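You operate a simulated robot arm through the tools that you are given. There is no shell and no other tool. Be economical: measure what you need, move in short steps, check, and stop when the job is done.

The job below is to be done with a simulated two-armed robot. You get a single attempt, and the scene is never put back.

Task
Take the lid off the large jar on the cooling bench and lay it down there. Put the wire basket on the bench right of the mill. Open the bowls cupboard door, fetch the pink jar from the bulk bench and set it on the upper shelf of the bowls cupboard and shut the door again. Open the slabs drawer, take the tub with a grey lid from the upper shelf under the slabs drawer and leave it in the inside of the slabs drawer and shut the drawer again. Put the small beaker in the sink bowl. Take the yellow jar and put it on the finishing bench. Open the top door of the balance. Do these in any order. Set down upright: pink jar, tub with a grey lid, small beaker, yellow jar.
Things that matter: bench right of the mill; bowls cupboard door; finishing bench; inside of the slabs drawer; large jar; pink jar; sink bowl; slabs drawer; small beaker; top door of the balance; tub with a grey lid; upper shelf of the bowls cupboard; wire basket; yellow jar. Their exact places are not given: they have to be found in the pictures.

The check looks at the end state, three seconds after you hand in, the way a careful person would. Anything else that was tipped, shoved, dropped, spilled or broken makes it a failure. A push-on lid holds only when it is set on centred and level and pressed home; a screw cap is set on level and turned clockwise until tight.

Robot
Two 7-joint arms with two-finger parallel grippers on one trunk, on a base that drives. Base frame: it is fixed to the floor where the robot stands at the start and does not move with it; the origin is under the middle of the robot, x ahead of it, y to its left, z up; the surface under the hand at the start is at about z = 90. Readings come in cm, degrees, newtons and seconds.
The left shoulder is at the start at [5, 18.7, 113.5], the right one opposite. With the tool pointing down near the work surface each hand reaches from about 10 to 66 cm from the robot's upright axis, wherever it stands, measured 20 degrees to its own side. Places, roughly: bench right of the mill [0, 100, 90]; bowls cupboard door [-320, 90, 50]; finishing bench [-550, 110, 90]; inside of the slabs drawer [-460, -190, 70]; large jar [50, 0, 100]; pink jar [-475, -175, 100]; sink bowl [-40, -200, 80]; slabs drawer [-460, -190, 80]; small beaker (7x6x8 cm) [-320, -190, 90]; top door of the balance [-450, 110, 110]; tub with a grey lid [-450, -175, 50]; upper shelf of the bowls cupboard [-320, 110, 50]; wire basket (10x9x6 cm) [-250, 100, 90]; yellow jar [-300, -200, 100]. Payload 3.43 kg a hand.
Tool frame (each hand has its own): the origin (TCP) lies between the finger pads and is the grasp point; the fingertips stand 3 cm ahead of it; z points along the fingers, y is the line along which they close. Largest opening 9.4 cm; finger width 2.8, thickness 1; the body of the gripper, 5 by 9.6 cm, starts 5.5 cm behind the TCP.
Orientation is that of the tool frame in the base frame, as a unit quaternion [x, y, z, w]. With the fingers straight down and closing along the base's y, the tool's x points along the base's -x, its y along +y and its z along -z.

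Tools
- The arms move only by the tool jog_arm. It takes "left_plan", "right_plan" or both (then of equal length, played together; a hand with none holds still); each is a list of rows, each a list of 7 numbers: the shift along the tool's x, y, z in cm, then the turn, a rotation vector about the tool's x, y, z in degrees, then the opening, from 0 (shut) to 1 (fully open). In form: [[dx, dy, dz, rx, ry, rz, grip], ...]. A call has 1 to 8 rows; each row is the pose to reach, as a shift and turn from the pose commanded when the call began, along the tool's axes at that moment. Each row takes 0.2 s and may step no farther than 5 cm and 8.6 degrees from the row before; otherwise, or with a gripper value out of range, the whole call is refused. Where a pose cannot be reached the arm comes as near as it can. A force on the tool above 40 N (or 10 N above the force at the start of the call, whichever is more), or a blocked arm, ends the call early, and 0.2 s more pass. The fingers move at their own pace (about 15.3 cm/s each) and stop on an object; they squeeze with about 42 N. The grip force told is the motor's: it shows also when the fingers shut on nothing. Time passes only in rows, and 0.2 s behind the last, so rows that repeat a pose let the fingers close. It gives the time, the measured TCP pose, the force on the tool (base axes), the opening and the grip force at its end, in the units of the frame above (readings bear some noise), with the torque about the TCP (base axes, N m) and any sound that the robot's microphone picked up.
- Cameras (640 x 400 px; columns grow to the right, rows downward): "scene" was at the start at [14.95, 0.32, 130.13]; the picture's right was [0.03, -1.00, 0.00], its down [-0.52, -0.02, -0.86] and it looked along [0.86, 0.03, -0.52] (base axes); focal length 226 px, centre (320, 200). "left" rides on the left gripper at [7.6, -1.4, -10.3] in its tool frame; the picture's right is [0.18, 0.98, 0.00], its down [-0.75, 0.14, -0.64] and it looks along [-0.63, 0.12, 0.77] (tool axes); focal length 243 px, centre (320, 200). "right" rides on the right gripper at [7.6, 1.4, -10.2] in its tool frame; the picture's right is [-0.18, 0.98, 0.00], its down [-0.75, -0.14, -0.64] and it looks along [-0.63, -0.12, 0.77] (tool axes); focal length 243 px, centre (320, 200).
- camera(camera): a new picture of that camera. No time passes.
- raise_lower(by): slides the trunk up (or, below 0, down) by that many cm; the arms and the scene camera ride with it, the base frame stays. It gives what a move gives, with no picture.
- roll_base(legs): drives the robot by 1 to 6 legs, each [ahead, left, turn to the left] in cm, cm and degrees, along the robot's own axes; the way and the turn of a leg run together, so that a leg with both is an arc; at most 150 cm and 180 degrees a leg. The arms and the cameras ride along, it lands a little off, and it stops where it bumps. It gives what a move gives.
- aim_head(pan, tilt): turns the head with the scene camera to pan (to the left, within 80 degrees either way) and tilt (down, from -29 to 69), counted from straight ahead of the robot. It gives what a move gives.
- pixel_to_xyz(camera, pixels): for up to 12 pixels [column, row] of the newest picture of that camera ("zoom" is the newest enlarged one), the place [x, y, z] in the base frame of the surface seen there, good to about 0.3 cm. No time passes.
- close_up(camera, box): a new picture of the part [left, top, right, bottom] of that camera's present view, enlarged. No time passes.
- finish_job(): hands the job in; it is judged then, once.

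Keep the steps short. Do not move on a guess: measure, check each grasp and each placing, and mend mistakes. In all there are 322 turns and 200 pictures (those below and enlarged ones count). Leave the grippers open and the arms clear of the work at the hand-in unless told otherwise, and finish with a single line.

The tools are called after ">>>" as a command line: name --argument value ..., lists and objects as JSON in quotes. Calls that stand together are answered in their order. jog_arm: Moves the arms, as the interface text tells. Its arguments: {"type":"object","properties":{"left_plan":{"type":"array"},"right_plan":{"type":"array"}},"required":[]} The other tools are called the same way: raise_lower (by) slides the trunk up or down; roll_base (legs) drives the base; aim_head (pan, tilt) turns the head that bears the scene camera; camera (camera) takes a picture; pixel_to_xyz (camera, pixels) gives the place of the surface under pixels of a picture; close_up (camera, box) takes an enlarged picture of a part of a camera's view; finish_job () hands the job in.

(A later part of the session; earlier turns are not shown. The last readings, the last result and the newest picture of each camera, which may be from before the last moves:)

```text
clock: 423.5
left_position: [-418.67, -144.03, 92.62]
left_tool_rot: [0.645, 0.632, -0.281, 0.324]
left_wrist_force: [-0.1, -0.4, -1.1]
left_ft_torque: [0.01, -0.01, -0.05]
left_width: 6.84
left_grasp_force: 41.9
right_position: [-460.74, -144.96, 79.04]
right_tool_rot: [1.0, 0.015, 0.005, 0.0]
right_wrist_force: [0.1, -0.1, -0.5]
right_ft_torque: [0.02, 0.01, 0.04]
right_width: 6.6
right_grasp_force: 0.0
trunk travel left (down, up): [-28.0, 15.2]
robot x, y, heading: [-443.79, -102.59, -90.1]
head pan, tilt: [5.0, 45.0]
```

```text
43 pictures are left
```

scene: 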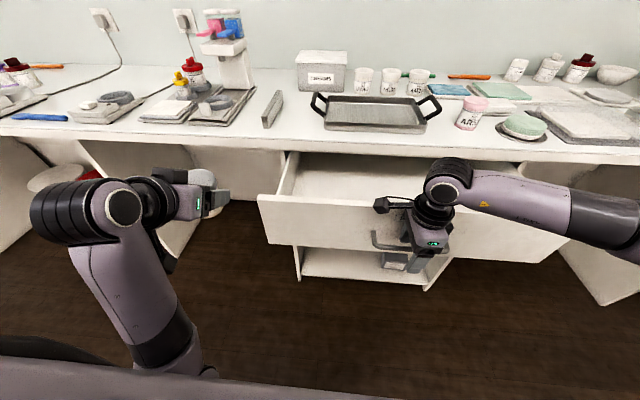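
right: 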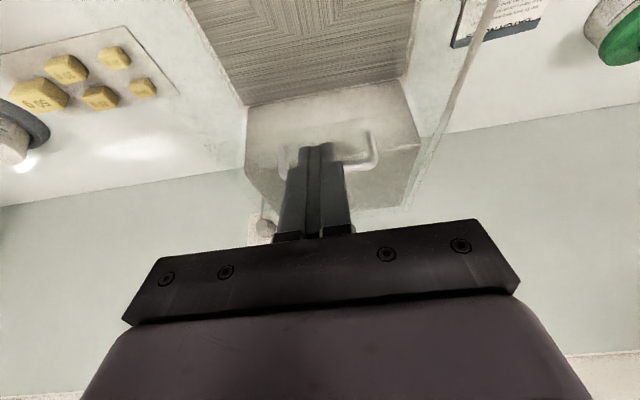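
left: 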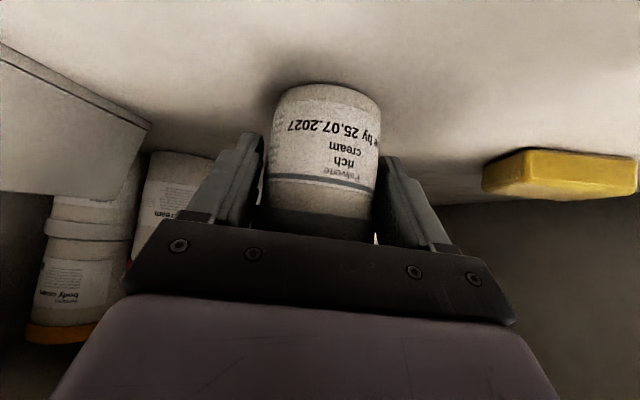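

The drawer opens smoothly. I'll pull 6 cm more and measure inside.

>>> jog_arm --right_plan '[[0, -3, 0, 0, 0, 0, 0.7], [0, -6, 0, 0, 0, 0, 0.7], [0, -5, 0, 0, 0, 0, 0.7]]'

>>> close_up --camera "scene" --box '[180, 140, 460, 280]'

>>> pixel_to_xyz --camera "zoom" --pixels '[[270, 100], [330, 90], [380, 85], [180, 130], [400, 155], [230, 60], [300, 115], [250, 80], [80, 115], [55, 85]]'

```text
clock: 424.3
left_position: [-418.78, -144.11, 92.54]
left_tool_rot: [0.644, 0.632, -0.282, 0.325]
left_wrist_force: [0.3, 0.0, -1.7]
left_ft_torque: [-0.02, 0.0, 0.01]
left_width: 6.84
left_grasp_force: 42.0
right_position: [-460.79, -140.07, 79.05]
right_tool_rot: [1.0, 0.014, 0.005, -0.001]
right_wrist_force: [0.0, 0.1, 0.1]
right_ft_torque: [0.03, -0.02, 0.0]
right_width: 6.61
right_grasp_force: 0.1
trunk travel left (down, up): [-28.0, 15.2]
robot x, y, heading: [-443.69, -102.12, -90.1]
head pan, tilt: [5.0, 45.0]
```

```text
2.29 times, centred on (320, 210) of scene
```

zoom: 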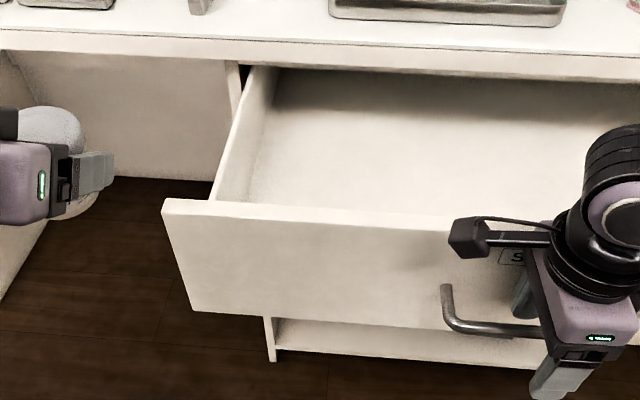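

```text
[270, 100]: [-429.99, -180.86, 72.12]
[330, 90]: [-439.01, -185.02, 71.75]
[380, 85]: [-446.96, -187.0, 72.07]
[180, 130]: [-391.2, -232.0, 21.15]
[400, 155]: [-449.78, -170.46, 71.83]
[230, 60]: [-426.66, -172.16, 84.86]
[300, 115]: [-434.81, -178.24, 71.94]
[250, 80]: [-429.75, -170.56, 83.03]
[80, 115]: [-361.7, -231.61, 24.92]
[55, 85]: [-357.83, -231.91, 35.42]
```

The drawer floor is at z 71.9, with its left wall at x ≈ -430. With a 45° hand the tub must go well inside, around (-440,-171), to clear the drawer front. First I lift the right hand off the handle.

>>> jog_arm --right_plan '[[0, -0.5, -4, 0, 0, 0, 0.7], [0, -0.5, -8.5, 0, 0, 0, 0.7], [0, -0.5, -13, 0, 0, 0, 0.7], [-2, -3, -16, 0, 0, 0, 0.7], [-4, -6, -18, 0, 0, 0, 0.7], [-6, -8, -20, 0, 0, 0, 0.7]]'

>>> raise_lower --by 8

>>> jog_arm --left_plan '[[0, 0, 0, 1.75, 2.3, -0.9, 0], [0, 0, 0, 3.5, 4.65, -1.8, 0], [0, 0, 0, 3.5, 4.65, -1.8, 0]]'

```text
clock: 425.7
left_position: [-418.73, -144.06, 92.69]
left_tool_rot: [0.644, 0.633, -0.281, 0.325]
left_wrist_force: [-0.4, 0.4, -1.7]
left_ft_torque: [0.0, 0.03, 0.0]
left_width: 6.8
left_grasp_force: 42.2
right_position: [-467.02, -132.2, 98.91]
right_tool_rot: [1.0, 0.013, 0.005, -0.001]
right_wrist_force: [0.9, -0.5, -0.4]
right_ft_torque: [-0.05, -0.03, -0.03]
right_width: 6.58
right_grasp_force: 0.0
trunk travel left (down, up): [-28.0, 15.2]
robot x, y, heading: [-443.95, -102.15, -90.1]
head pan, tilt: [5.0, 45.0]
```

```text
clock: 426.8
left_position: [-418.75, -144.0, 100.58]
left_tool_rot: [0.644, 0.632, -0.282, 0.325]
left_wrist_force: [-0.1, -0.9, -1.3]
left_ft_torque: [-0.03, -0.02, 0.0]
left_width: 6.81
left_grasp_force: 42.4
right_position: [-467.09, -132.19, 106.86]
right_tool_rot: [1.0, 0.014, 0.005, -0.001]
right_wrist_force: [0.0, 0.3, 0.7]
right_ft_torque: [0.03, 0.01, 0.0]
right_width: 6.57
right_grasp_force: 0.1
trunk travel left (down, up): [-36.0, 7.2]
robot x, y, heading: [-443.83, -102.41, -90.1]
head pan, tilt: [5.0, 45.0]
```

```text
clock: 427.6
left_position: [-418.86, -143.94, 100.55]
left_tool_rot: [0.655, 0.647, -0.28, 0.273]
left_wrist_force: [0.0, -0.5, -1.3]
left_ft_torque: [-0.01, 0.01, 0.0]
left_width: 6.83
left_grasp_force: 42.3
right_position: [-467.09, -132.26, 106.89]
right_tool_rot: [1.0, 0.013, 0.005, -0.001]
right_wrist_force: [0.5, 0.1, 0.2]
right_ft_torque: [-0.02, -0.02, 0.0]
right_width: 6.58
right_grasp_force: 0.0
trunk travel left (down, up): [-36.0, 7.2]
robot x, y, heading: [-444.37, -102.17, -90.1]
head pan, tilt: [5.0, 45.0]
```

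Upright again. I'll shift the base right 13 and ahead 7, then bring the tub over the drawer at (-440,-164).

>>> roll_base --legs '[[7, -13, 0]]'

>>> jog_arm --left_plan '[[-2.3, -2, 2.3, 0, 0, 0, 0], [-4.6, -4, 4.6, 0, 0, 0, 0], [-6.9, -6, 6.9, 0, 0, 0, 0], [-9.2, -8, 9.2, 0, 0, 0, 0], [-9.2, -8, 9.2, 0, 0, 0, 0]]'

>>> camera --camera "scene"

```text
clock: 429.4
left_position: [-431.89, -151.14, 100.59]
left_tool_rot: [0.654, 0.647, -0.28, 0.274]
left_wrist_force: [0.2, 0.2, -1.5]
left_ft_torque: [0.04, -0.01, 0.01]
left_width: 6.81
left_grasp_force: 41.6
right_position: [-480.29, -139.41, 106.83]
right_tool_rot: [1.0, 0.015, 0.005, 0.0]
right_wrist_force: [0.1, 0.2, -0.9]
right_ft_torque: [0.01, 0.04, 0.0]
right_width: 6.61
right_grasp_force: 0.1
trunk travel left (down, up): [-36.0, 7.2]
robot x, y, heading: [-457.23, -109.4, -90.2]
head pan, tilt: [5.0, 45.0]
```

```text
clock: 430.6
left_position: [-439.93, -164.15, 100.79]
left_tool_rot: [0.655, 0.647, -0.28, 0.273]
left_wrist_force: [0.0, 0.3, -0.2]
left_ft_torque: [-0.03, -0.01, 0.01]
left_width: 6.81
left_grasp_force: 41.6
right_position: [-480.22, -139.34, 106.84]
right_tool_rot: [1.0, 0.015, 0.006, 0.001]
right_wrist_force: [-0.4, 0.5, 0.6]
right_ft_torque: [0.03, 0.0, 0.0]
right_width: 6.6
right_grasp_force: 0.2
trunk travel left (down, up): [-36.0, 7.2]
robot x, y, heading: [-457.01, -109.2, -89.9]
head pan, tilt: [5.0, 45.0]
```

```text
41 pictures are left
```

scene: 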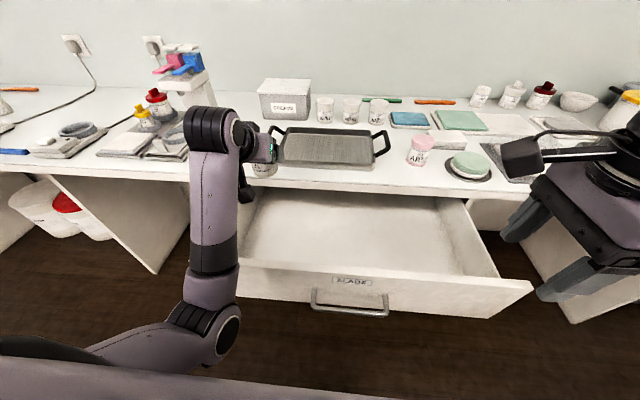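

The forearm rises from a low elbow here and would meet the drawer front on the way down. It's safer to set the tub on the bench, regrasp it from straight above, and then lower it in. I'll look for a free bench spot.

>>> pixel_to_xyz --camera "scene" --pixels '[[395, 165], [350, 172], [400, 180], [330, 160], [160, 175], [120, 165], [245, 110], [225, 100], [250, 90], [268, 170], [395, 140]]'

>>> camera --camera "left"

```text
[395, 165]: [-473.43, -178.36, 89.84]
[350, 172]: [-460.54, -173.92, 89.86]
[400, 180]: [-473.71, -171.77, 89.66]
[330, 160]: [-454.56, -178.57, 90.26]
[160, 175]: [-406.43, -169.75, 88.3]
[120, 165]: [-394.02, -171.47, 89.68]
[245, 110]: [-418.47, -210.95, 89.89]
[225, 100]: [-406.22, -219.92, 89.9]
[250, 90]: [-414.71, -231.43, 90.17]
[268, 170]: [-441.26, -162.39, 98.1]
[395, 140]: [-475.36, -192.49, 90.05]
```

```text
40 pictures are left
```

left: 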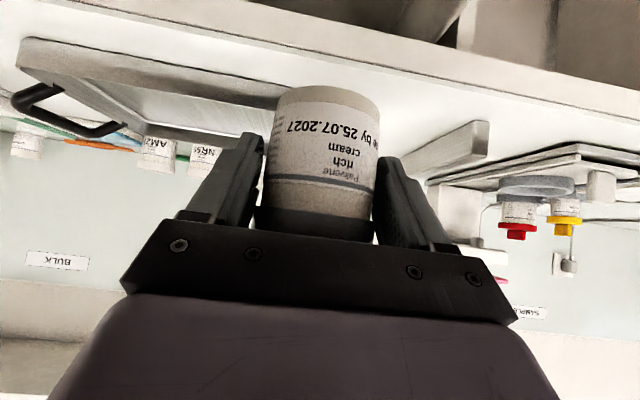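

>>> pixel_to_xyz --camera "left" --pixels '[[245, 85], [240, 135], [485, 130], [420, 170], [270, 60], [440, 80], [420, 110], [480, 155], [300, 40]]'

```text
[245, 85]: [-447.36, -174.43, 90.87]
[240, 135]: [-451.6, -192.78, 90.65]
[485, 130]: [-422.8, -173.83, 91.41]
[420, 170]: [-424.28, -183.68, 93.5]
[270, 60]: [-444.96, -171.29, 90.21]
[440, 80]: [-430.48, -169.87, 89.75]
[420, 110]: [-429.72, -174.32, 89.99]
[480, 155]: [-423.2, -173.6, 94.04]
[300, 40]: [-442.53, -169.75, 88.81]
```

A free spot is at (-434.5,-175), between the pan and the grey bar. I'll set the tub there.

>>> jog_arm --left_plan '[[-2.5, 1.9, 2.6, 0, 0, 0, 0], [-5, 3.8, 5.2, 0, 0, 0, 0], [-7.5, 5.6, 7.8, 0, 0, 0, 0], [-5.3, 5.6, 9.9, 0, 0, 0, 0], [-3.6, 5.6, 11.5, 0, 0, 0, 0], [-3.6, 5.6, 11.5, 0, 0, 0, 0]]'

>>> close_up --camera "scene" --box '[180, 90, 340, 210]'

```text
clock: 432.0
left_position: [-434.84, -175.0, 95.4]
left_tool_rot: [0.654, 0.647, -0.28, 0.273]
left_wrist_force: [-0.9, 0.1, -0.7]
left_ft_torque: [0.04, 0.0, -0.02]
left_width: 6.82
left_grasp_force: 42.1
right_position: [-480.22, -139.47, 106.82]
right_tool_rot: [1.0, 0.014, 0.006, -0.001]
right_wrist_force: [-0.1, 0.5, 0.1]
right_ft_torque: [-0.01, -0.01, 0.02]
right_width: 6.58
right_grasp_force: 0.1
trunk travel left (down, up): [-36.0, 7.2]
robot x, y, heading: [-456.96, -109.05, -89.7]
head pan, tilt: [5.0, 45.0]
```

```text
3.33 times, centred on (260, 150) of scene
```

zoom: 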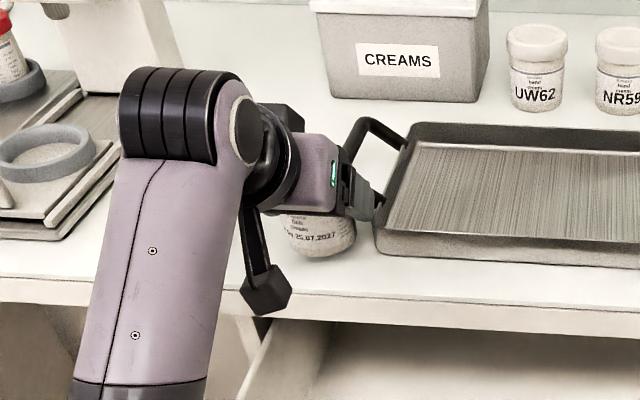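

>>> pixel_to_xyz --camera "zoom" --pixels '[[380, 250], [378, 235], [375, 200], [385, 205], [315, 245], [350, 160], [315, 257]]'

```text
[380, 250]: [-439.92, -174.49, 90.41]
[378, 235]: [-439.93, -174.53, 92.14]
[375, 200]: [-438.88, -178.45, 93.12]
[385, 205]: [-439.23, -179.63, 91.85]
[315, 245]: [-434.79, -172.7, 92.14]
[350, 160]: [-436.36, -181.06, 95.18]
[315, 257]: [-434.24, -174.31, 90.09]
```

The pan's left edge is at x -439.9, close to the finger. I'll shift 2.4 cm to +x, then lower to contact.

>>> jog_arm --left_plan '[[0, 2.4, 0, 0, 0, 0, 0], [0.35, 2.4, 0.35, 0, 0, 0, 0], [0.6, 2.4, 0.6, 0, 0, 0, 0], [0.6, 2.4, 0.6, 0, 0, 0, 0]]'

```text
clock: 433.0
left_position: [-432.4, -175.13, 94.64]
left_tool_rot: [0.654, 0.647, -0.281, 0.273]
left_wrist_force: [-0.7, 0.2, -0.6]
left_ft_torque: [0.0, -0.01, -0.04]
left_width: 6.83
left_grasp_force: 41.8
right_position: [-480.19, -139.46, 106.9]
right_tool_rot: [1.0, 0.015, 0.005, 0.0]
right_wrist_force: [0.0, 0.1, 0.1]
right_ft_torque: [0.01, 0.02, -0.02]
right_width: 6.59
right_grasp_force: 0.1
trunk travel left (down, up): [-36.0, 7.2]
robot x, y, heading: [-457.11, -109.38, -90.1]
head pan, tilt: [5.0, 45.0]
```

>>> jog_arm --left_plan '[[0.2, 0, 0.2, 0, 0, 0, 0], [0.4, 0, 0.4, 0, 0, 0, 0], [0.4, 0, 0.4, 0, 0, 0, 0]]'

```text
clock: 433.8
left_position: [-432.29, -174.92, 94.47]
left_tool_rot: [0.652, 0.646, -0.282, 0.278]
left_wrist_force: [1.5, -2.9, 13.6]
left_ft_torque: [0.17, -0.13, -0.05]
left_width: 6.83
left_grasp_force: 41.8
right_position: [-480.24, -139.27, 106.98]
right_tool_rot: [1.0, 0.015, 0.005, 0.0]
right_wrist_force: [-0.2, -0.9, -0.1]
right_ft_torque: [0.01, 0.03, 0.01]
right_width: 6.59
right_grasp_force: 0.1
trunk travel left (down, up): [-36.0, 7.2]
robot x, y, heading: [-457.01, -109.24, -90.0]
head pan, tilt: [5.0, 45.0]
```

Contact at 14 N. I'll release and back off along the fingers' axis, then raise and turn the hand vertical.

>>> jog_arm --left_plan '[[-0.1, 0, -0.1, 0, 0, 0, 0.8], [-0.1, 0, -0.1, 0, 0, 0, 0.9], [-0.1, 0, -0.1, 0, 0, 0, 0.9], [-0.1, 0, -4, 0, 0, 0, 0.9], [-0.1, 0, -8, 0, 0, 0, 0.9], [-0.1, 0, -12, 0, 0, 0, 0.9]]'

>>> jog_arm --left_plan '[[-2, 0, -2, 0, 7.5, 0, 1], [-4, 0, -4, 0, 15, 0, 1], [-4, 0, -4, 0, 22.5, 0, 1], [-4, 0, -4, 0, 30, 0, 1], [-4, 0, -4, 0, 37.5, 0, 1], [-4, 0, -4, 0, 45.5, 0, 1], [-4, 0, -4, 0, 45.5, 0, 1]]'

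>>> camera --camera "scene"

```text
clock: 435.2
left_position: [-432.08, -166.35, 102.58]
left_tool_rot: [0.655, 0.646, -0.281, 0.273]
left_wrist_force: [-1.0, 0.3, -0.3]
left_ft_torque: [0.02, -0.02, 0.02]
left_width: 8.44
left_grasp_force: 0.0
right_position: [-480.07, -139.25, 106.98]
right_tool_rot: [1.0, 0.015, 0.005, -0.001]
right_wrist_force: [0.5, -0.1, 0.0]
right_ft_torque: [0.0, 0.0, 0.01]
right_width: 6.58
right_grasp_force: 0.0
trunk travel left (down, up): [-36.0, 7.2]
robot x, y, heading: [-457.15, -109.57, -90.0]
head pan, tilt: [5.0, 45.0]
```

```text
clock: 436.8
left_position: [-432.11, -166.25, 108.13]
left_tool_rot: [0.711, 0.703, -0.006, 0.001]
left_wrist_force: [-0.3, -0.2, 0.2]
left_ft_torque: [0.03, -0.01, 0.02]
left_width: 9.39
left_grasp_force: 0.2
right_position: [-480.1, -139.33, 106.99]
right_tool_rot: [1.0, 0.015, 0.005, 0.0]
right_wrist_force: [0.5, -0.3, 0.2]
right_ft_torque: [0.03, 0.0, -0.01]
right_width: 6.58
right_grasp_force: 0.1
trunk travel left (down, up): [-36.0, 7.2]
robot x, y, heading: [-456.93, -109.63, -89.9]
head pan, tilt: [5.0, 45.0]
```

```text
38 pictures are left
```

scene: 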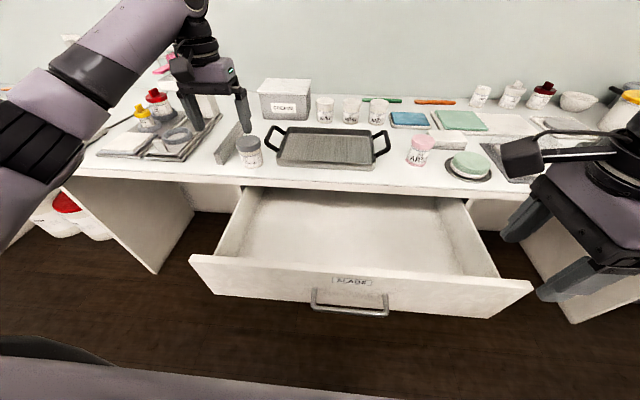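

The tub stands upright on the bench. I'll measure its position.

>>> pixel_to_xyz --camera "scene" --pixels '[[249, 141], [240, 142], [258, 142], [249, 150], [250, 163], [249, 135]]'

>>> camera --camera "left"

```text
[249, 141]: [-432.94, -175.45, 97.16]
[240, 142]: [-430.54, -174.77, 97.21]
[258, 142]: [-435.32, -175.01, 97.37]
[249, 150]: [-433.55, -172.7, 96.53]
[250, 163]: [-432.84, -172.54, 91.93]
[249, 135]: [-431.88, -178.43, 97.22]
```

```text
37 pictures are left
```

left: 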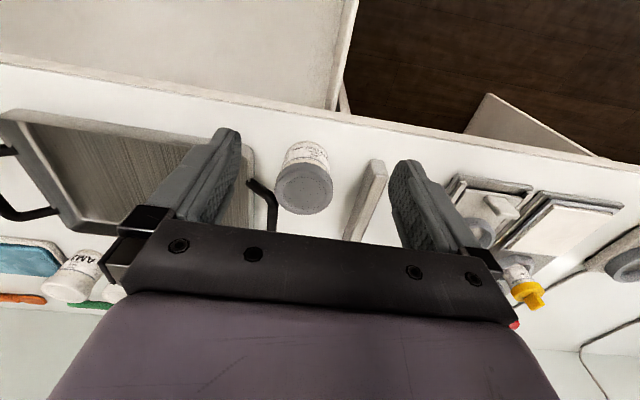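

>>> pixel_to_xyz --camera "left" --pixels '[[265, 190], [253, 183], [275, 215], [277, 188], [330, 188], [303, 167], [303, 210], [372, 175]]'

```text
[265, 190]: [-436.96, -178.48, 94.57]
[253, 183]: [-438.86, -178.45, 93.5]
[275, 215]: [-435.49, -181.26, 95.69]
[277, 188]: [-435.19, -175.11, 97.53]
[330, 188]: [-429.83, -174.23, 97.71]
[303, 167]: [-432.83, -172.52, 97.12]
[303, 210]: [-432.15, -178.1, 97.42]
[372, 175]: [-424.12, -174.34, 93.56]
```

The tub centre is (-432.5,-175.2). The pan's loop handle is just behind at y -178, so I'll come down slightly on the near side (y -174.8) with opening 0.82.

>>> jog_arm --left_plan '[[-4.3, -0.2, 0, 0, 0, 0, 0.82], [-8.5, -0.2, 1, 0, 0, 0, 0.82], [-8.5, -0.2, 5.5, 0, 0, 0, 0.82], [-8.5, -0.2, 9.5, 0, 0, 0, 0.82], [-8.5, -0.2, 12, 0, 0, 0, 0.82], [-8.5, -0.2, 13.4, 0, 0, 0, 0.82], [-8.5, -0.2, 13.4, 0, 0, 0, 0.82]]'

>>> close_up --camera "scene" --box '[180, 90, 340, 210]'

```text
clock: 438.4
left_position: [-431.92, -173.32, 95.08]
left_tool_rot: [0.712, 0.702, -0.007, 0.002]
left_wrist_force: [0.7, -0.4, 0.4]
left_ft_torque: [0.02, -0.02, -0.01]
left_width: 7.69
left_grasp_force: 0.1
left hand out of reach, approached as far as the arm can: row 2, 3, 4, 5, 6, 7
right_position: [-480.12, -139.25, 106.87]
right_tool_rot: [1.0, 0.015, 0.006, -0.001]
right_wrist_force: [0.2, -0.2, 0.2]
right_ft_torque: [-0.01, 0.0, -0.02]
right_width: 6.58
right_grasp_force: 0.0
trunk travel left (down, up): [-36.0, 7.2]
robot x, y, heading: [-456.91, -109.67, -89.8]
head pan, tilt: [5.0, 45.0]
```

```text
3.33 times, centred on (260, 150) of scene
```

zoom: 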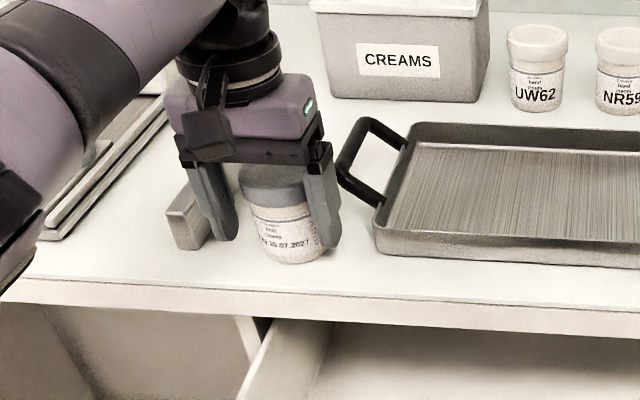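

The hand stopped 1.5–2 cm short. I'll creep the base ahead 1.7 cm, which also shifts the hand.

>>> roll_base --legs '[[1.7, 0, 0]]'

```text
clock: 439.2
left_position: [-432.09, -175.11, 95.18]
left_tool_rot: [0.712, 0.702, -0.005, 0.003]
left_wrist_force: [-0.7, 0.1, -0.8]
left_ft_torque: [0.02, 0.0, 0.03]
left_width: 7.71
left_grasp_force: 0.0
right_position: [-480.17, -141.11, 106.83]
right_tool_rot: [1.0, 0.015, 0.006, -0.001]
right_wrist_force: [-1.0, 0.7, -0.5]
right_ft_torque: [0.05, -0.02, 0.03]
right_width: 6.57
right_grasp_force: 0.0
trunk travel left (down, up): [-36.0, 7.2]
robot x, y, heading: [-457.33, -111.28, -90.0]
head pan, tilt: [5.0, 45.0]
```

Aligned. Close, then lift with the trunk.

>>> jog_arm --left_plan '[[0, 0, 0, 0, 0, 0, 0.5], [0, 0, 0, 0, 0, 0, 0], [0, 0, 0, 0, 0, 0, 0], [0, 0, 0, 0, 0, 0, 0]]'

>>> raise_lower --by 6

>>> close_up --camera "scene" --box '[180, 90, 340, 210]'

```text
clock: 440.2
left_position: [-431.93, -175.04, 95.09]
left_tool_rot: [0.712, 0.703, -0.006, 0.002]
left_wrist_force: [-0.6, 0.0, 0.0]
left_ft_torque: [0.01, -0.02, 0.02]
left_width: 6.82
left_grasp_force: 41.8
right_position: [-480.1, -141.02, 106.85]
right_tool_rot: [1.0, 0.015, 0.005, 0.0]
right_wrist_force: [-0.1, -0.1, -0.4]
right_ft_torque: [0.01, -0.02, 0.02]
right_width: 6.57
right_grasp_force: 0.0
trunk travel left (down, up): [-36.0, 7.2]
robot x, y, heading: [-456.88, -111.18, -90.2]
head pan, tilt: [5.0, 45.0]
```

```text
clock: 441.2
left_position: [-431.99, -175.06, 101.12]
left_tool_rot: [0.712, 0.702, -0.005, 0.001]
left_wrist_force: [-0.1, 0.2, -1.5]
left_ft_torque: [0.03, -0.01, -0.02]
left_width: 6.79
left_grasp_force: 41.9
right_position: [-480.17, -141.06, 112.84]
right_tool_rot: [1.0, 0.015, 0.005, -0.001]
right_wrist_force: [-0.1, 0.3, 0.0]
right_ft_torque: [0.0, 0.01, 0.04]
right_width: 6.58
right_grasp_force: 0.0
trunk travel left (down, up): [-42.0, 1.2]
robot x, y, heading: [-456.68, -110.86, -90.0]
head pan, tilt: [5.0, 45.0]
```

```text
3.33 times, centred on (260, 150) of scene
```

zoom: 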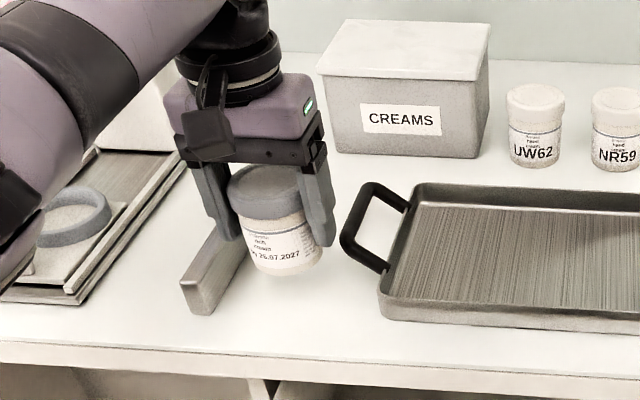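

The tub is lifted. I'll move the base back 14.5 and right 10, so the tub hangs over the drawer at about (-442,-160.5), then lower with the trunk.

>>> roll_base --legs '[[-14.5, 0, 0], [0, -10, 0]]'

>>> raise_lower --by -14

>>> camera --camera "scene"

```text
clock: 443.7
left_position: [-442.11, -160.38, 101.22]
left_tool_rot: [0.713, 0.701, -0.005, 0.002]
left_wrist_force: [-0.9, 0.0, -1.2]
left_ft_torque: [-0.01, -0.01, -0.01]
left_width: 6.84
left_grasp_force: 42.1
right_position: [-490.16, -126.43, 112.93]
right_tool_rot: [1.0, 0.014, 0.005, 0.0]
right_wrist_force: [0.5, -0.1, 1.0]
right_ft_torque: [0.01, -0.02, 0.01]
right_width: 6.58
right_grasp_force: 0.0
trunk travel left (down, up): [-42.0, 1.2]
robot x, y, heading: [-466.74, -96.42, -89.9]
head pan, tilt: [5.0, 45.0]
```

```text
clock: 445.4
left_position: [-442.05, -160.37, 87.14]
left_tool_rot: [0.712, 0.702, -0.005, 0.003]
left_wrist_force: [0.4, 0.2, -0.7]
left_ft_torque: [-0.03, 0.02, 0.03]
left_width: 6.79
left_grasp_force: 41.7
right_position: [-490.15, -126.34, 98.92]
right_tool_rot: [1.0, 0.013, 0.005, 0.0]
right_wrist_force: [-0.6, 0.0, -0.2]
right_ft_torque: [0.03, -0.03, 0.0]
right_width: 6.54
right_grasp_force: 0.0
trunk travel left (down, up): [-28.0, 15.2]
robot x, y, heading: [-466.87, -96.48, -90.2]
head pan, tilt: [5.0, 45.0]
```

```text
34 pictures are left
```

scene: 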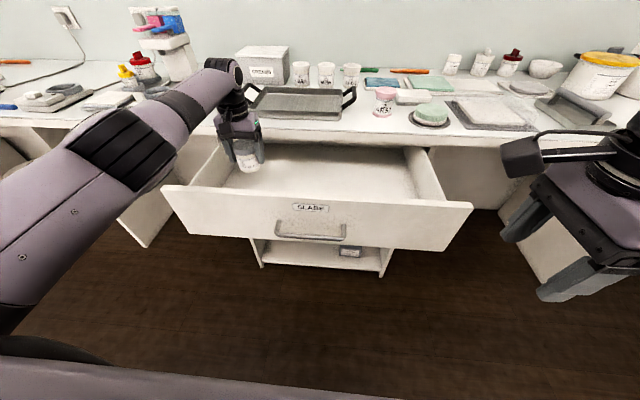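

>>> pixel_to_xyz --camera "scene" --pixels '[[190, 125], [150, 175], [170, 192], [205, 110], [215, 165], [245, 195], [190, 188]]'

>>> close_up --camera "scene" --box '[150, 50, 310, 220]'

```text
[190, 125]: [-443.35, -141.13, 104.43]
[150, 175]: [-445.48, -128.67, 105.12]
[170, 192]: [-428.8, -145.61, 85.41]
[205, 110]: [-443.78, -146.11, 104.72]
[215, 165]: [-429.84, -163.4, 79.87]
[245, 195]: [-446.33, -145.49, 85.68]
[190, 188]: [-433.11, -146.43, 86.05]
```

```text
2.35 times, centred on (230, 135) of scene
```

zoom: 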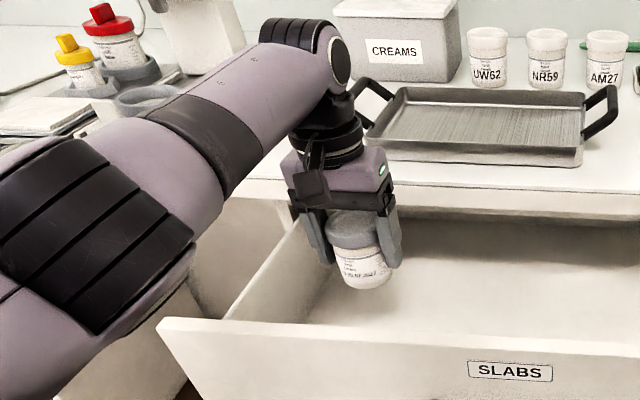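

The forearm clears the drawer's front by several cm. I'll lower 9.5 cm.

>>> raise_lower --by -9.5

>>> close_up --camera "scene" --box '[150, 50, 310, 220]'

```text
clock: 446.7
left_position: [-442.02, -160.45, 77.68]
left_tool_rot: [0.713, 0.701, -0.005, 0.002]
left_wrist_force: [0.3, -0.1, -1.2]
left_ft_torque: [0.01, 0.02, -0.02]
left_width: 6.83
left_grasp_force: 41.9
right_position: [-490.06, -126.41, 89.36]
right_tool_rot: [1.0, 0.014, 0.005, -0.001]
right_wrist_force: [-0.6, 0.4, -0.3]
right_ft_torque: [0.0, -0.04, -0.03]
right_width: 6.54
right_grasp_force: 0.1
trunk travel left (down, up): [-18.5, 24.7]
robot x, y, heading: [-466.87, -96.81, -90.4]
head pan, tilt: [5.0, 45.0]
```

```text
2.35 times, centred on (230, 135) of scene
```

zoom: 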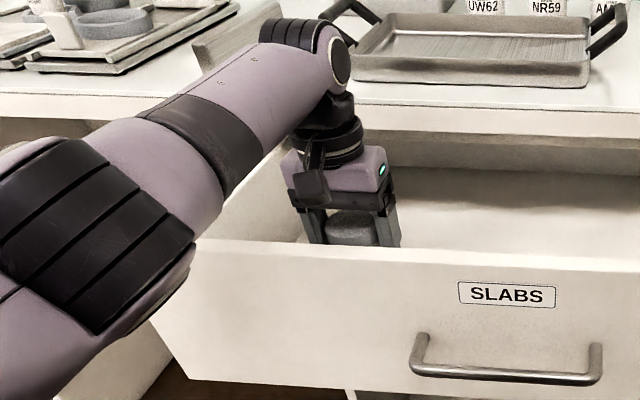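

Clear so far. I'll creep down until contact.

>>> raise_lower --by -0.7

```text
clock: 447.2
left_position: [-442.12, -160.41, 77.11]
left_tool_rot: [0.712, 0.702, -0.007, 0.004]
left_wrist_force: [1.9, -0.3, 5.7]
left_ft_torque: [0.06, -0.18, -0.01]
left_width: 6.85
left_grasp_force: 42.1
right_position: [-490.01, -126.3, 88.77]
right_tool_rot: [1.0, 0.014, 0.006, 0.0]
right_wrist_force: [-0.2, 1.1, -0.9]
right_ft_torque: [0.0, 0.0, 0.04]
right_width: 6.58
right_grasp_force: 0.0
trunk travel left (down, up): [-17.8, 25.4]
robot x, y, heading: [-467.2, -96.2, -90.1]
head pan, tilt: [5.0, 45.0]
```

Contact (6 N). Open, then raise the trunk.

>>> jog_arm --left_plan '[[0, 0, 0, 0, 0, 0, 0.8], [0, 0, 0, 0, 0, 0, 0.9], [0, 0, 0, 0, 0, 0, 0.9]]'

>>> raise_lower --by 24

>>> camera --camera "scene"

```text
clock: 448.0
left_position: [-442.07, -160.37, 76.98]
left_tool_rot: [0.712, 0.702, -0.006, 0.001]
left_wrist_force: [0.0, 0.0, -0.5]
left_ft_torque: [-0.02, -0.02, 0.03]
left_width: 8.46
left_grasp_force: 0.0
right_position: [-490.05, -126.39, 88.7]
right_tool_rot: [1.0, 0.014, 0.006, 0.0]
right_wrist_force: [0.9, 0.4, -0.6]
right_ft_torque: [0.02, -0.01, 0.02]
right_width: 6.59
right_grasp_force: 0.1
trunk travel left (down, up): [-17.8, 25.4]
robot x, y, heading: [-466.86, -96.84, -90.3]
head pan, tilt: [5.0, 45.0]
```

```text
clock: 450.5
left_position: [-442.01, -160.38, 100.94]
left_tool_rot: [0.713, 0.701, -0.005, 0.002]
left_wrist_force: [0.1, -0.1, 0.0]
left_ft_torque: [0.04, 0.01, 0.01]
left_width: 8.44
left_grasp_force: 0.0
right_position: [-490.07, -126.33, 112.7]
right_tool_rot: [1.0, 0.014, 0.006, 0.0]
right_wrist_force: [-0.5, -0.2, -0.3]
right_ft_torque: [0.01, 0.01, 0.03]
right_width: 6.58
right_grasp_force: 0.1
trunk travel left (down, up): [-41.8, 1.4]
robot x, y, heading: [-467.11, -96.16, -90.0]
head pan, tilt: [5.0, 45.0]
```

```text
31 pictures are left
```

scene: 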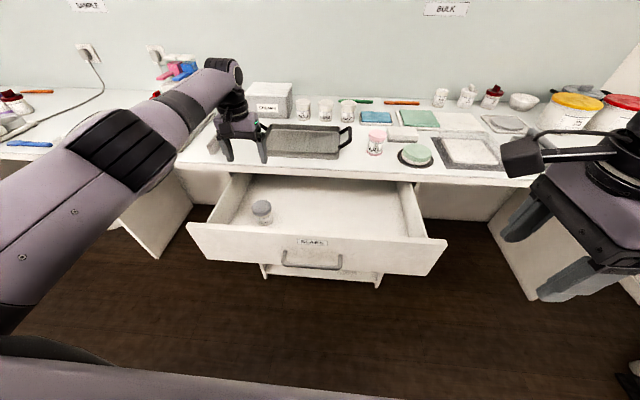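

The tub stands upright in the drawer. Next I retract the left hand before closing.

>>> jog_arm --left_plan '[[4, 0, 0, 0, 0, 0, 1], [8, 0, 0, 0, 0, 0, 1], [12, 0, 0, 0, 0, 0, 1], [16, 0, 0, 0, 0, 0, 1], [20, 0, 0, 0, 0, 0, 1], [24, 0, 0, 0, 0, 0, 1]]'

```text
clock: 451.9
left_position: [-441.59, -136.22, 100.78]
left_tool_rot: [0.712, 0.702, -0.006, 0.002]
left_wrist_force: [1.2, 0.1, 0.1]
left_ft_torque: [-0.02, 0.02, 0.02]
left_width: 9.39
left_grasp_force: 0.0
right_position: [-489.92, -126.29, 112.66]
right_tool_rot: [1.0, 0.014, 0.005, 0.001]
right_wrist_force: [-0.1, -0.5, 0.0]
right_ft_torque: [0.03, 0.0, 0.0]
right_width: 6.58
right_grasp_force: 0.1
trunk travel left (down, up): [-41.8, 1.4]
robot x, y, heading: [-466.76, -96.55, -90.1]
head pan, tilt: [5.0, 45.0]
```

Retracted. I'll position the base (ahead 10, left 12) and bring the closed right hand in front of the drawer handle.

>>> roll_base --legs '[[10, 12, 0]]'

>>> jog_arm --right_plan '[[2.8, 0, 3.8, 0, 0, 0, 0], [5.6, -1, 7.6, 0, 0, 0, 0], [8.4, -2, 11.4, 0, 0, 0, 0], [11.2, -3, 15.2, 0, 0, 0, 0], [14, -4, 19, 0, 0, 0, 0], [15, -4, 23.5, 0, 0, 0, 0], [15, -4, 28, 0, 0, 0, 0], [15, -4, 32.5, 0, 0, 0, 0]]'

>>> camera --camera "scene"

```text
clock: 453.6
left_position: [-429.63, -146.35, 100.8]
left_tool_rot: [0.713, 0.701, -0.005, 0.002]
left_wrist_force: [0.3, 0.8, 0.2]
left_ft_torque: [0.01, 0.01, -0.01]
left_width: 9.41
left_grasp_force: 0.1
right_position: [-478.25, -136.28, 112.75]
right_tool_rot: [1.0, 0.013, 0.004, 0.0]
right_wrist_force: [0.0, 0.0, 0.0]
right_ft_torque: [0.01, 0.02, 0.0]
right_width: 6.59
right_grasp_force: 0.0
trunk travel left (down, up): [-41.8, 1.4]
robot x, y, heading: [-454.9, -106.63, -90.4]
head pan, tilt: [5.0, 45.0]
```

```text
clock: 455.4
left_position: [-429.69, -146.33, 100.75]
left_tool_rot: [0.713, 0.701, -0.006, 0.001]
left_wrist_force: [0.1, -0.8, 0.1]
left_ft_torque: [0.0, 0.01, -0.02]
left_width: 9.43
left_grasp_force: 0.1
right_position: [-463.11, -132.02, 80.16]
right_tool_rot: [1.0, 0.014, 0.005, 0.001]
right_wrist_force: [0.3, 0.5, -0.9]
right_ft_torque: [-0.01, 0.03, 0.02]
right_width: 0.0
right_grasp_force: 33.1
trunk travel left (down, up): [-41.8, 1.4]
robot x, y, heading: [-455.22, -106.39, -90.0]
head pan, tilt: [5.0, 45.0]
```

```text
30 pictures are left
```

scene: 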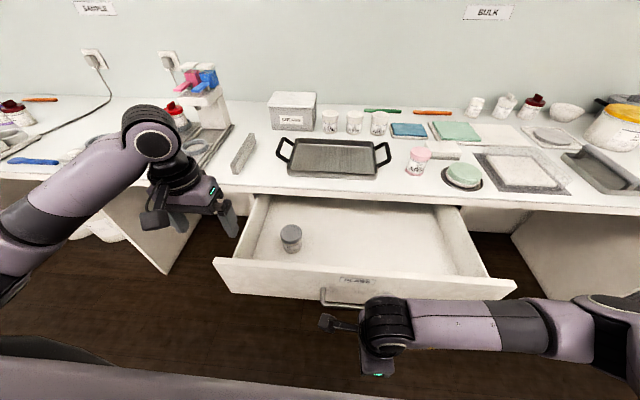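

I'll push gently in small rows.

>>> jog_arm --right_plan '[[0, 3, 1.2, 0, 0, 0, 0], [0, 6, 1.7, 0, 0, 0, 0], [0, 8.2, 1.7, 0, 0, 0, 0], [0, 10, 1.7, 0, 0, 0, 0], [0, 12.2, 1.7, 0, 0, 0, 0], [0, 14.5, 1.7, 0, 0, 0, 0], [0, 17, 1.7, 0, 0, 0, 0], [0, 19.5, 1.7, 0, 0, 0, 0]]'

>>> jog_arm --right_plan '[[0, 2.5, 0, 0, 0, 0, 0], [0, 5, 0, 0, 0, 0, 0], [0, 7.5, 0, 0, 0, 0, 0], [0, 9.5, 0, 0, 0, 0, 0], [0, 11, 0, 0, 0, 0, 0], [0, 12.2, 0, 0, 0, 0, 0], [0, 13, 0, 0, 0, 0, 0]]'

>>> camera --camera "scene"

```text
clock: 457.2
left_position: [-429.68, -146.31, 100.73]
left_tool_rot: [0.712, 0.702, -0.006, 0.002]
left_wrist_force: [-0.1, 0.6, 0.5]
left_ft_torque: [-0.02, -0.02, 0.01]
left_width: 9.41
left_grasp_force: 0.0
right_position: [-462.41, -151.39, 78.62]
right_tool_rot: [1.0, 0.014, 0.005, -0.001]
right_wrist_force: [0.9, 0.0, -0.3]
right_ft_torque: [-0.02, -0.02, -0.02]
right_width: 0.0
right_grasp_force: 32.4
trunk travel left (down, up): [-41.8, 1.4]
robot x, y, heading: [-454.61, -106.42, -90.4]
head pan, tilt: [5.0, 45.0]
```

```text
clock: 458.8
left_position: [-429.59, -146.25, 100.73]
left_tool_rot: [0.713, 0.701, -0.006, 0.003]
left_wrist_force: [0.4, 0.9, -0.1]
left_ft_torque: [-0.03, 0.03, -0.05]
left_width: 9.37
left_grasp_force: 0.1
right_position: [-462.63, -162.8, 79.05]
right_tool_rot: [1.0, 0.014, 0.005, 0.001]
right_wrist_force: [0.8, -0.1, 0.8]
right_ft_torque: [0.02, 0.03, -0.03]
right_width: 0.02
right_grasp_force: 32.1
right hand out of reach, approached as far as the arm can: row 6, 7
trunk travel left (down, up): [-41.8, 1.4]
robot x, y, heading: [-455.11, -106.63, -90.0]
head pan, tilt: [5.0, 45.0]
```

```text
29 pictures are left
```

scene: 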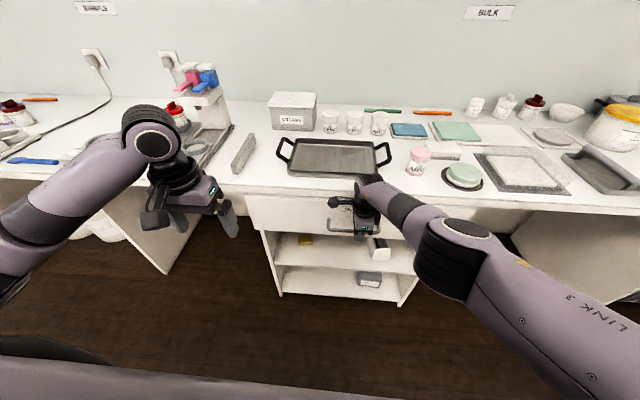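

Nearly shut, with about 2 cm left. I'll finish with a small base advance.

>>> roll_base --legs '[[2.3, 0, 0]]'

>>> pixel_to_xyz --camera "scene" --pixels '[[280, 215], [400, 225]]'

>>> close_up --camera "scene" --box '[230, 150, 430, 270]'

```text
clock: 459.8
left_position: [-429.78, -148.52, 100.85]
left_tool_rot: [0.712, 0.702, -0.005, 0.001]
left_wrist_force: [-0.2, 0.7, -0.1]
left_ft_torque: [-0.01, 0.02, 0.0]
left_width: 9.4
left_grasp_force: 0.1
right_position: [-462.68, -164.65, 79.08]
right_tool_rot: [1.0, 0.012, 0.004, -0.01]
right_wrist_force: [-0.4, 1.5, -1.3]
right_ft_torque: [0.01, 0.0, 0.01]
right_width: 0.01
right_grasp_force: 32.9
trunk travel left (down, up): [-41.8, 1.4]
robot x, y, heading: [-454.57, -108.33, -90.1]
head pan, tilt: [5.0, 45.0]
stopped in leg 1: the force on the tool passed its limit at 53 N (the readings are from after the stop); the commanded pose is now the measured one
```

```text
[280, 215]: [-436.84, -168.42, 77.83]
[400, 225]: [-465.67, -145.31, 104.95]
```

```text
3.20 times, centred on (330, 210) of scene
```

zoom: 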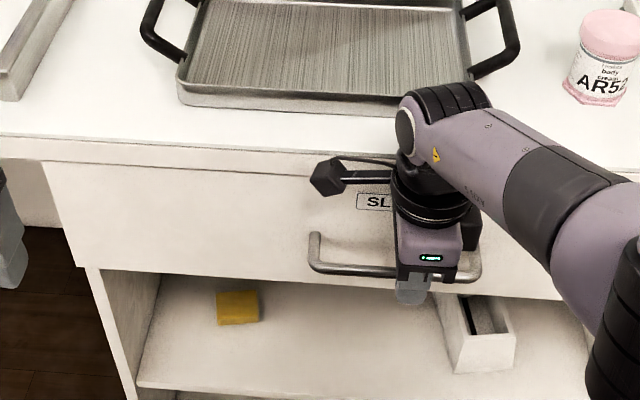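

It met a hard stop. I'll check the drawer face position in the new zoom (should be y -170.3).

>>> pixel_to_xyz --camera "zoom" --pixels '[[150, 210], [250, 220], [100, 160], [340, 240], [590, 40], [600, 90], [610, 20]]'

```text
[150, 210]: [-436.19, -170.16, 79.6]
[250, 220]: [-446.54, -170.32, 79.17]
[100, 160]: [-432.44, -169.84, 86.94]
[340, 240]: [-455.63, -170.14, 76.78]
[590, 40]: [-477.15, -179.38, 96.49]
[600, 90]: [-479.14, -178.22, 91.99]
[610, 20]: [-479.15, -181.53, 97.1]
```

The drawer is fully shut (face y -170.2). I'll withdraw the right hand: back, up and in.

>>> jog_arm --right_plan '[[0, -4, 0, 0, 0, 0, 0], [0, -8, -2, 0, 0, 0, 0], [0, -10, -6, 0, 0, 0, 0], [0, -12, -10, 0, 0, 0, 0], [0, -14, -14, 0, 0, 0, 0], [-2, -16, -18, 0, 0, 0, 0], [-4, -19, -21, 0, 0, 0, 0], [-7, -22, -24, 0, 0, 0, 0]]'

>>> jog_arm --left_plan '[[0, -1, 0, 0, -7.5, 0, 1], [0, -2, 0, 0, -15, 0, 1], [0, -3, 0, 0, -22.5, 0, 1], [0, -4, 0, 0, -30, 0, 1], [0, -5, 0, 0, -37.5, 0, 1], [0, -5, 0, 0, -45, 0, 1], [0, -5, 0, 0, -45, 0, 1]]'

```text
refused: row 8 steps farther than a row can; nothing moved
```

```text
clock: 461.4
left_position: [-434.72, -148.34, 100.8]
left_tool_rot: [0.657, 0.646, -0.279, 0.27]
left_wrist_force: [-0.8, 0.5, -0.2]
left_ft_torque: [0.01, 0.02, 0.0]
left_width: 9.4
left_grasp_force: 0.0
right_position: [-462.71, -164.59, 79.03]
right_tool_rot: [1.0, 0.012, 0.004, -0.011]
right_wrist_force: [-0.1, 1.2, -0.9]
right_ft_torque: [0.03, 0.0, -0.01]
right_width: 0.0
right_grasp_force: 33.0
trunk travel left (down, up): [-41.8, 1.4]
robot x, y, heading: [-454.74, -108.92, -90.4]
head pan, tilt: [5.0, 45.0]
```

>>> jog_arm --right_plan '[[0, -4, 0, 0, 0, 0, 0], [0, -8, -2, 0, 0, 0, 0], [0, -10, -6, 0, 0, 0, 0], [0, -12, -10, 0, 0, 0, 0], [0, -14, -14, 0, 0, 0, 0], [-2, -16, -18, 0, 0, 0, 0], [-4, -18.5, -21, 0, 0, 0, 0], [-6, -20.5, -24, 0, 0, 0, 0]]'

>>> roll_base --legs '[[-12, 0, 0], [0, -43, 0.4], [12, 0, 0]]'

>>> camera --camera "scene"

```text
clock: 462.0
left_position: [-434.74, -148.41, 100.83]
left_tool_rot: [0.656, 0.647, -0.278, 0.271]
left_wrist_force: [0.6, 0.1, -0.2]
left_ft_torque: [0.0, 0.0, 0.02]
left_width: 9.39
left_grasp_force: 0.0
right_position: [-464.48, -164.47, 79.2]
right_tool_rot: [0.999, -0.037, -0.019, -0.021]
right_wrist_force: [-0.4, 7.6, 1.8]
right_ft_torque: [-0.94, -0.07, 0.22]
right_width: 0.0
right_grasp_force: 32.4
right hand out of reach, approached as far as the arm can: row 1, 2
trunk travel left (down, up): [-41.8, 1.4]
robot x, y, heading: [-454.67, -108.74, -90.5]
head pan, tilt: [5.0, 45.0]
stopped in row 3 (right hand): the force on the tool passed its limit at 135 N (the readings are from after the stop); the commanded pose is now the measured one
```

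```text
clock: 468.1
left_position: [-478.61, -148.13, 100.83]
left_tool_rot: [0.659, 0.645, -0.279, 0.269]
left_wrist_force: [-0.3, -0.7, -1.0]
left_ft_torque: [0.04, 0.0, 0.03]
left_width: 9.4
left_grasp_force: 0.0
right_position: [-508.89, -164.22, 79.13]
right_tool_rot: [0.999, -0.043, -0.02, -0.019]
right_wrist_force: [0.5, 0.2, -1.2]
right_ft_torque: [0.01, -0.01, 0.02]
right_width: 0.0
right_grasp_force: 33.1
trunk travel left (down, up): [-41.8, 1.4]
robot x, y, heading: [-499.24, -108.26, -90.5]
head pan, tilt: [5.0, 45.0]
```

```text
27 pictures are left
```

scene: 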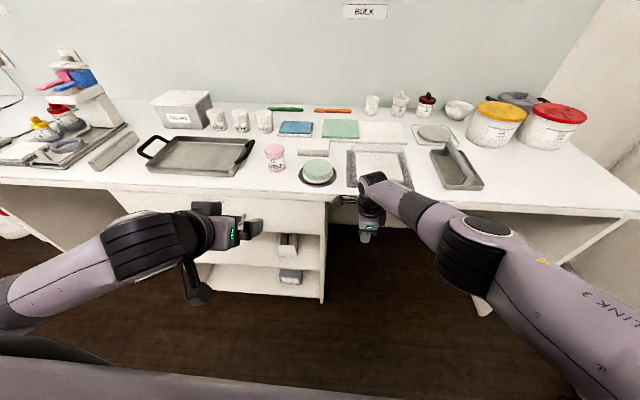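

The right arm was straight-stuck and a force spike occurred as it slid off. The base retreat freed it from the handle. I'll check the drawer and bench for damage.

>>> close_up --camera "scene" --box '[100, 80, 420, 300]'

>>> pixel_to_xyz --camera "zoom" --pixels '[[380, 240], [440, 235], [180, 215], [395, 275], [350, 142], [348, 175], [435, 185], [340, 120], [362, 145]]'

```text
1.82 times, centred on (260, 190) of scene
```

zoom: 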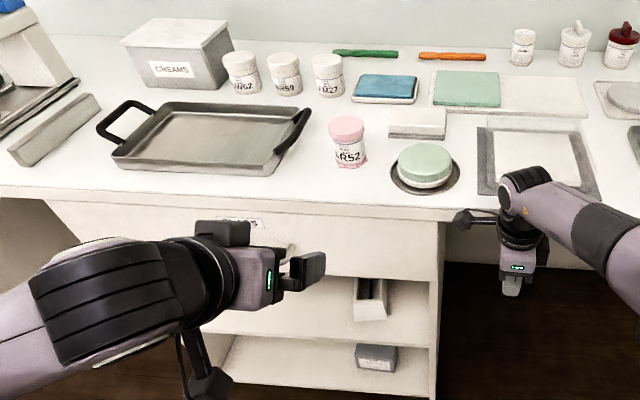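

```text
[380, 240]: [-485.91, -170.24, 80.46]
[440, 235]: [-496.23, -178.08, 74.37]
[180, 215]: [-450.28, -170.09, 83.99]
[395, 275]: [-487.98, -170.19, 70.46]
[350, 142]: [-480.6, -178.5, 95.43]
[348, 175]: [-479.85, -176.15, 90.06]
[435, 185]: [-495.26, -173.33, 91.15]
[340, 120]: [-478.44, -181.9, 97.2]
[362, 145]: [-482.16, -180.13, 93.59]
```

No damage: the drawer is still shut at y -170.2. I'll back the base 22 cm and free the right arm with a forward pitch (rx negative in its present yaw).

>>> roll_base --legs '[[-22, 0, 0]]'

>>> jog_arm --right_plan '[[0, 0, 0, -8, 0, 0, 0], [0, 0, 0, -16, 0, 0, 0], [0, 0, 0, -24, 0, 0, 0], [0, 0, 0, -32, 0, 0, 0], [0, -2, 0, -40, 0, 0, 0], [0, -5, 0, -48, 0, 0, 0], [0, -8, 0, -54, 0, 0, 0], [0, -12, 0, -54, 0, 0, 0]]'

```text
clock: 469.8
left_position: [-478.58, -125.74, 100.92]
left_tool_rot: [0.659, 0.644, -0.28, 0.27]
left_wrist_force: [0.3, -0.1, -0.5]
left_ft_torque: [-0.02, 0.0, 0.01]
left_width: 9.44
left_grasp_force: 0.1
right_position: [-508.72, -141.73, 79.27]
right_tool_rot: [0.999, -0.043, -0.021, -0.02]
right_wrist_force: [0.1, -0.6, 0.5]
right_ft_torque: [-0.01, -0.01, 0.0]
right_width: 0.0
right_grasp_force: 33.1
trunk travel left (down, up): [-41.8, 1.4]
robot x, y, heading: [-498.43, -85.91, -90.8]
head pan, tilt: [5.0, 45.0]
```

```text
clock: 471.6
left_position: [-478.49, -125.81, 100.9]
left_tool_rot: [0.659, 0.644, -0.279, 0.27]
left_wrist_force: [-0.5, 1.1, 0.5]
left_ft_torque: [0.02, 0.01, -0.02]
left_width: 9.4
left_grasp_force: 0.1
right_position: [-507.63, -129.73, 79.84]
right_tool_rot: [0.898, -0.029, -0.038, 0.437]
right_wrist_force: [-0.2, 0.2, 0.0]
right_ft_torque: [0.02, 0.0, 0.04]
right_width: 0.0
right_grasp_force: 32.9
trunk travel left (down, up): [-41.8, 1.4]
robot x, y, heading: [-498.54, -86.06, -90.2]
head pan, tilt: [5.0, 45.0]
```

Freed. I'll pitch it back to vertical while raising it.

>>> jog_arm --right_plan '[[0, 2, -2.6, 6.4, 0, 0, 0.3], [0, 4, -5.2, 12.8, 0, 0, 0.3], [0, 6, -7.8, 19.2, 0, 0, 0.3], [0, 8, -10.4, 25.6, 0, 0, 0.3], [0, 10, -13, 32, 0, 0, 0.3], [0, 12, -15.6, 38.4, 0, 0, 0.3], [0, 14, -18.2, 44.8, 0, 0, 0.3], [0, 16, -20.8, 51, 0, 0, 0.3]]'

>>> jog_arm --right_plan '[[-1.5, 0, -0.5, 0, 0, -8.4, 0.3], [-3, 0, -1, 0, 0, -16.8, 0.3], [-4.5, 0, -1.5, 0, 0, -25.2, 0.3], [-6, 0, -2, 0, 0, -33.6, 0.3], [-7.5, 0, -2.5, 0, 0, -42, 0.3], [-9, 0, -3, 0, 0, -50.4, 0.3], [-10.5, 0, -3.5, 0, 0, -58.8, 0.3], [-12, 0, -4, 0, 0, -67.2, 0.3]]'

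>>> jog_arm --right_plan '[[0, 0, 0, 0, 0, -8, 0.3], [0, 0, 0, 0, 0, -16, 0.3], [0, 0, 0, 0, 0, -22, 0.3]]'

```text
clock: 473.4
left_position: [-478.58, -125.82, 100.82]
left_tool_rot: [0.659, 0.644, -0.279, 0.269]
left_wrist_force: [-0.1, -0.2, 1.2]
left_ft_torque: [0.02, -0.02, -0.03]
left_width: 9.4
left_grasp_force: 0.0
right_position: [-505.81, -123.37, 105.2]
right_tool_rot: [0.999, -0.043, -0.022, 0.006]
right_wrist_force: [-0.2, -1.1, 0.1]
right_ft_torque: [0.02, 0.02, 0.01]
right_width: 2.83
right_grasp_force: 0.1
trunk travel left (down, up): [-41.8, 1.4]
robot x, y, heading: [-498.55, -85.96, -90.7]
head pan, tilt: [5.0, 45.0]
```

```text
clock: 475.2
left_position: [-478.44, -125.79, 100.77]
left_tool_rot: [0.658, 0.645, -0.28, 0.27]
left_wrist_force: [0.9, -0.2, -1.2]
left_ft_torque: [0.01, 0.01, -0.01]
left_width: 9.39
left_grasp_force: 0.1
right_position: [-517.66, -122.27, 109.44]
right_tool_rot: [0.855, 0.518, -0.022, -0.007]
right_wrist_force: [0.3, 0.7, 0.2]
right_ft_torque: [0.0, 0.01, 0.02]
right_width: 2.83
right_grasp_force: 0.0
trunk travel left (down, up): [-41.8, 1.4]
robot x, y, heading: [-498.49, -85.98, -90.6]
head pan, tilt: [5.0, 45.0]
```

```text
clock: 476.0
left_position: [-478.45, -125.85, 100.89]
left_tool_rot: [0.658, 0.645, -0.279, 0.27]
left_wrist_force: [-0.3, -0.3, -0.4]
left_ft_torque: [-0.02, 0.0, 0.01]
left_width: 9.4
left_grasp_force: 0.1
right_position: [-517.78, -122.34, 109.64]
right_tool_rot: [0.741, 0.671, -0.021, -0.01]
right_wrist_force: [-0.6, 0.0, 0.4]
right_ft_torque: [0.0, -0.04, -0.02]
right_width: 2.8
right_grasp_force: 0.0
trunk travel left (down, up): [-41.8, 1.4]
robot x, y, heading: [-498.56, -85.5, -91.1]
head pan, tilt: [5.0, 45.0]
```

Both arms are in good posture. I'll straighten the heading and drive ahead 36 cm to the pink jar, then look with the left camera.

>>> roll_base --legs '[[36, 0, 1]]'

>>> camera --camera "left"

```text
clock: 478.3
left_position: [-477.79, -161.79, 100.7]
left_tool_rot: [0.652, 0.652, -0.275, 0.272]
left_wrist_force: [-0.1, -1.0, -1.0]
left_ft_torque: [-0.01, 0.0, 0.0]
left_width: 9.41
left_grasp_force: 0.0
right_position: [-517.06, -159.17, 109.49]
right_tool_rot: [0.734, 0.679, -0.02, -0.01]
right_wrist_force: [-1.3, -0.4, 0.1]
right_ft_torque: [0.07, 0.0, -0.02]
right_width: 2.85
right_grasp_force: 0.1
trunk travel left (down, up): [-41.8, 1.4]
robot x, y, heading: [-498.5, -122.35, -89.5]
head pan, tilt: [5.0, 45.0]
```

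```text
25 pictures are left
```

left: 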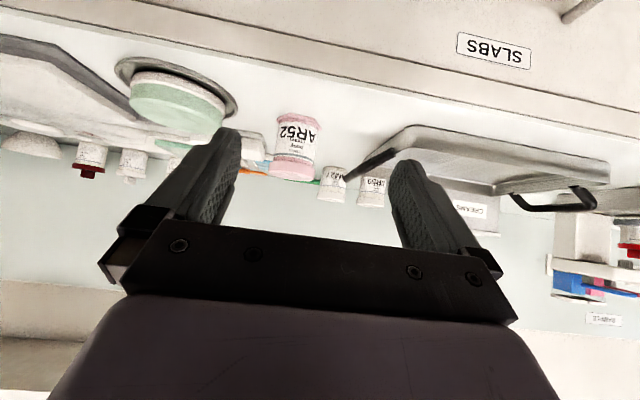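

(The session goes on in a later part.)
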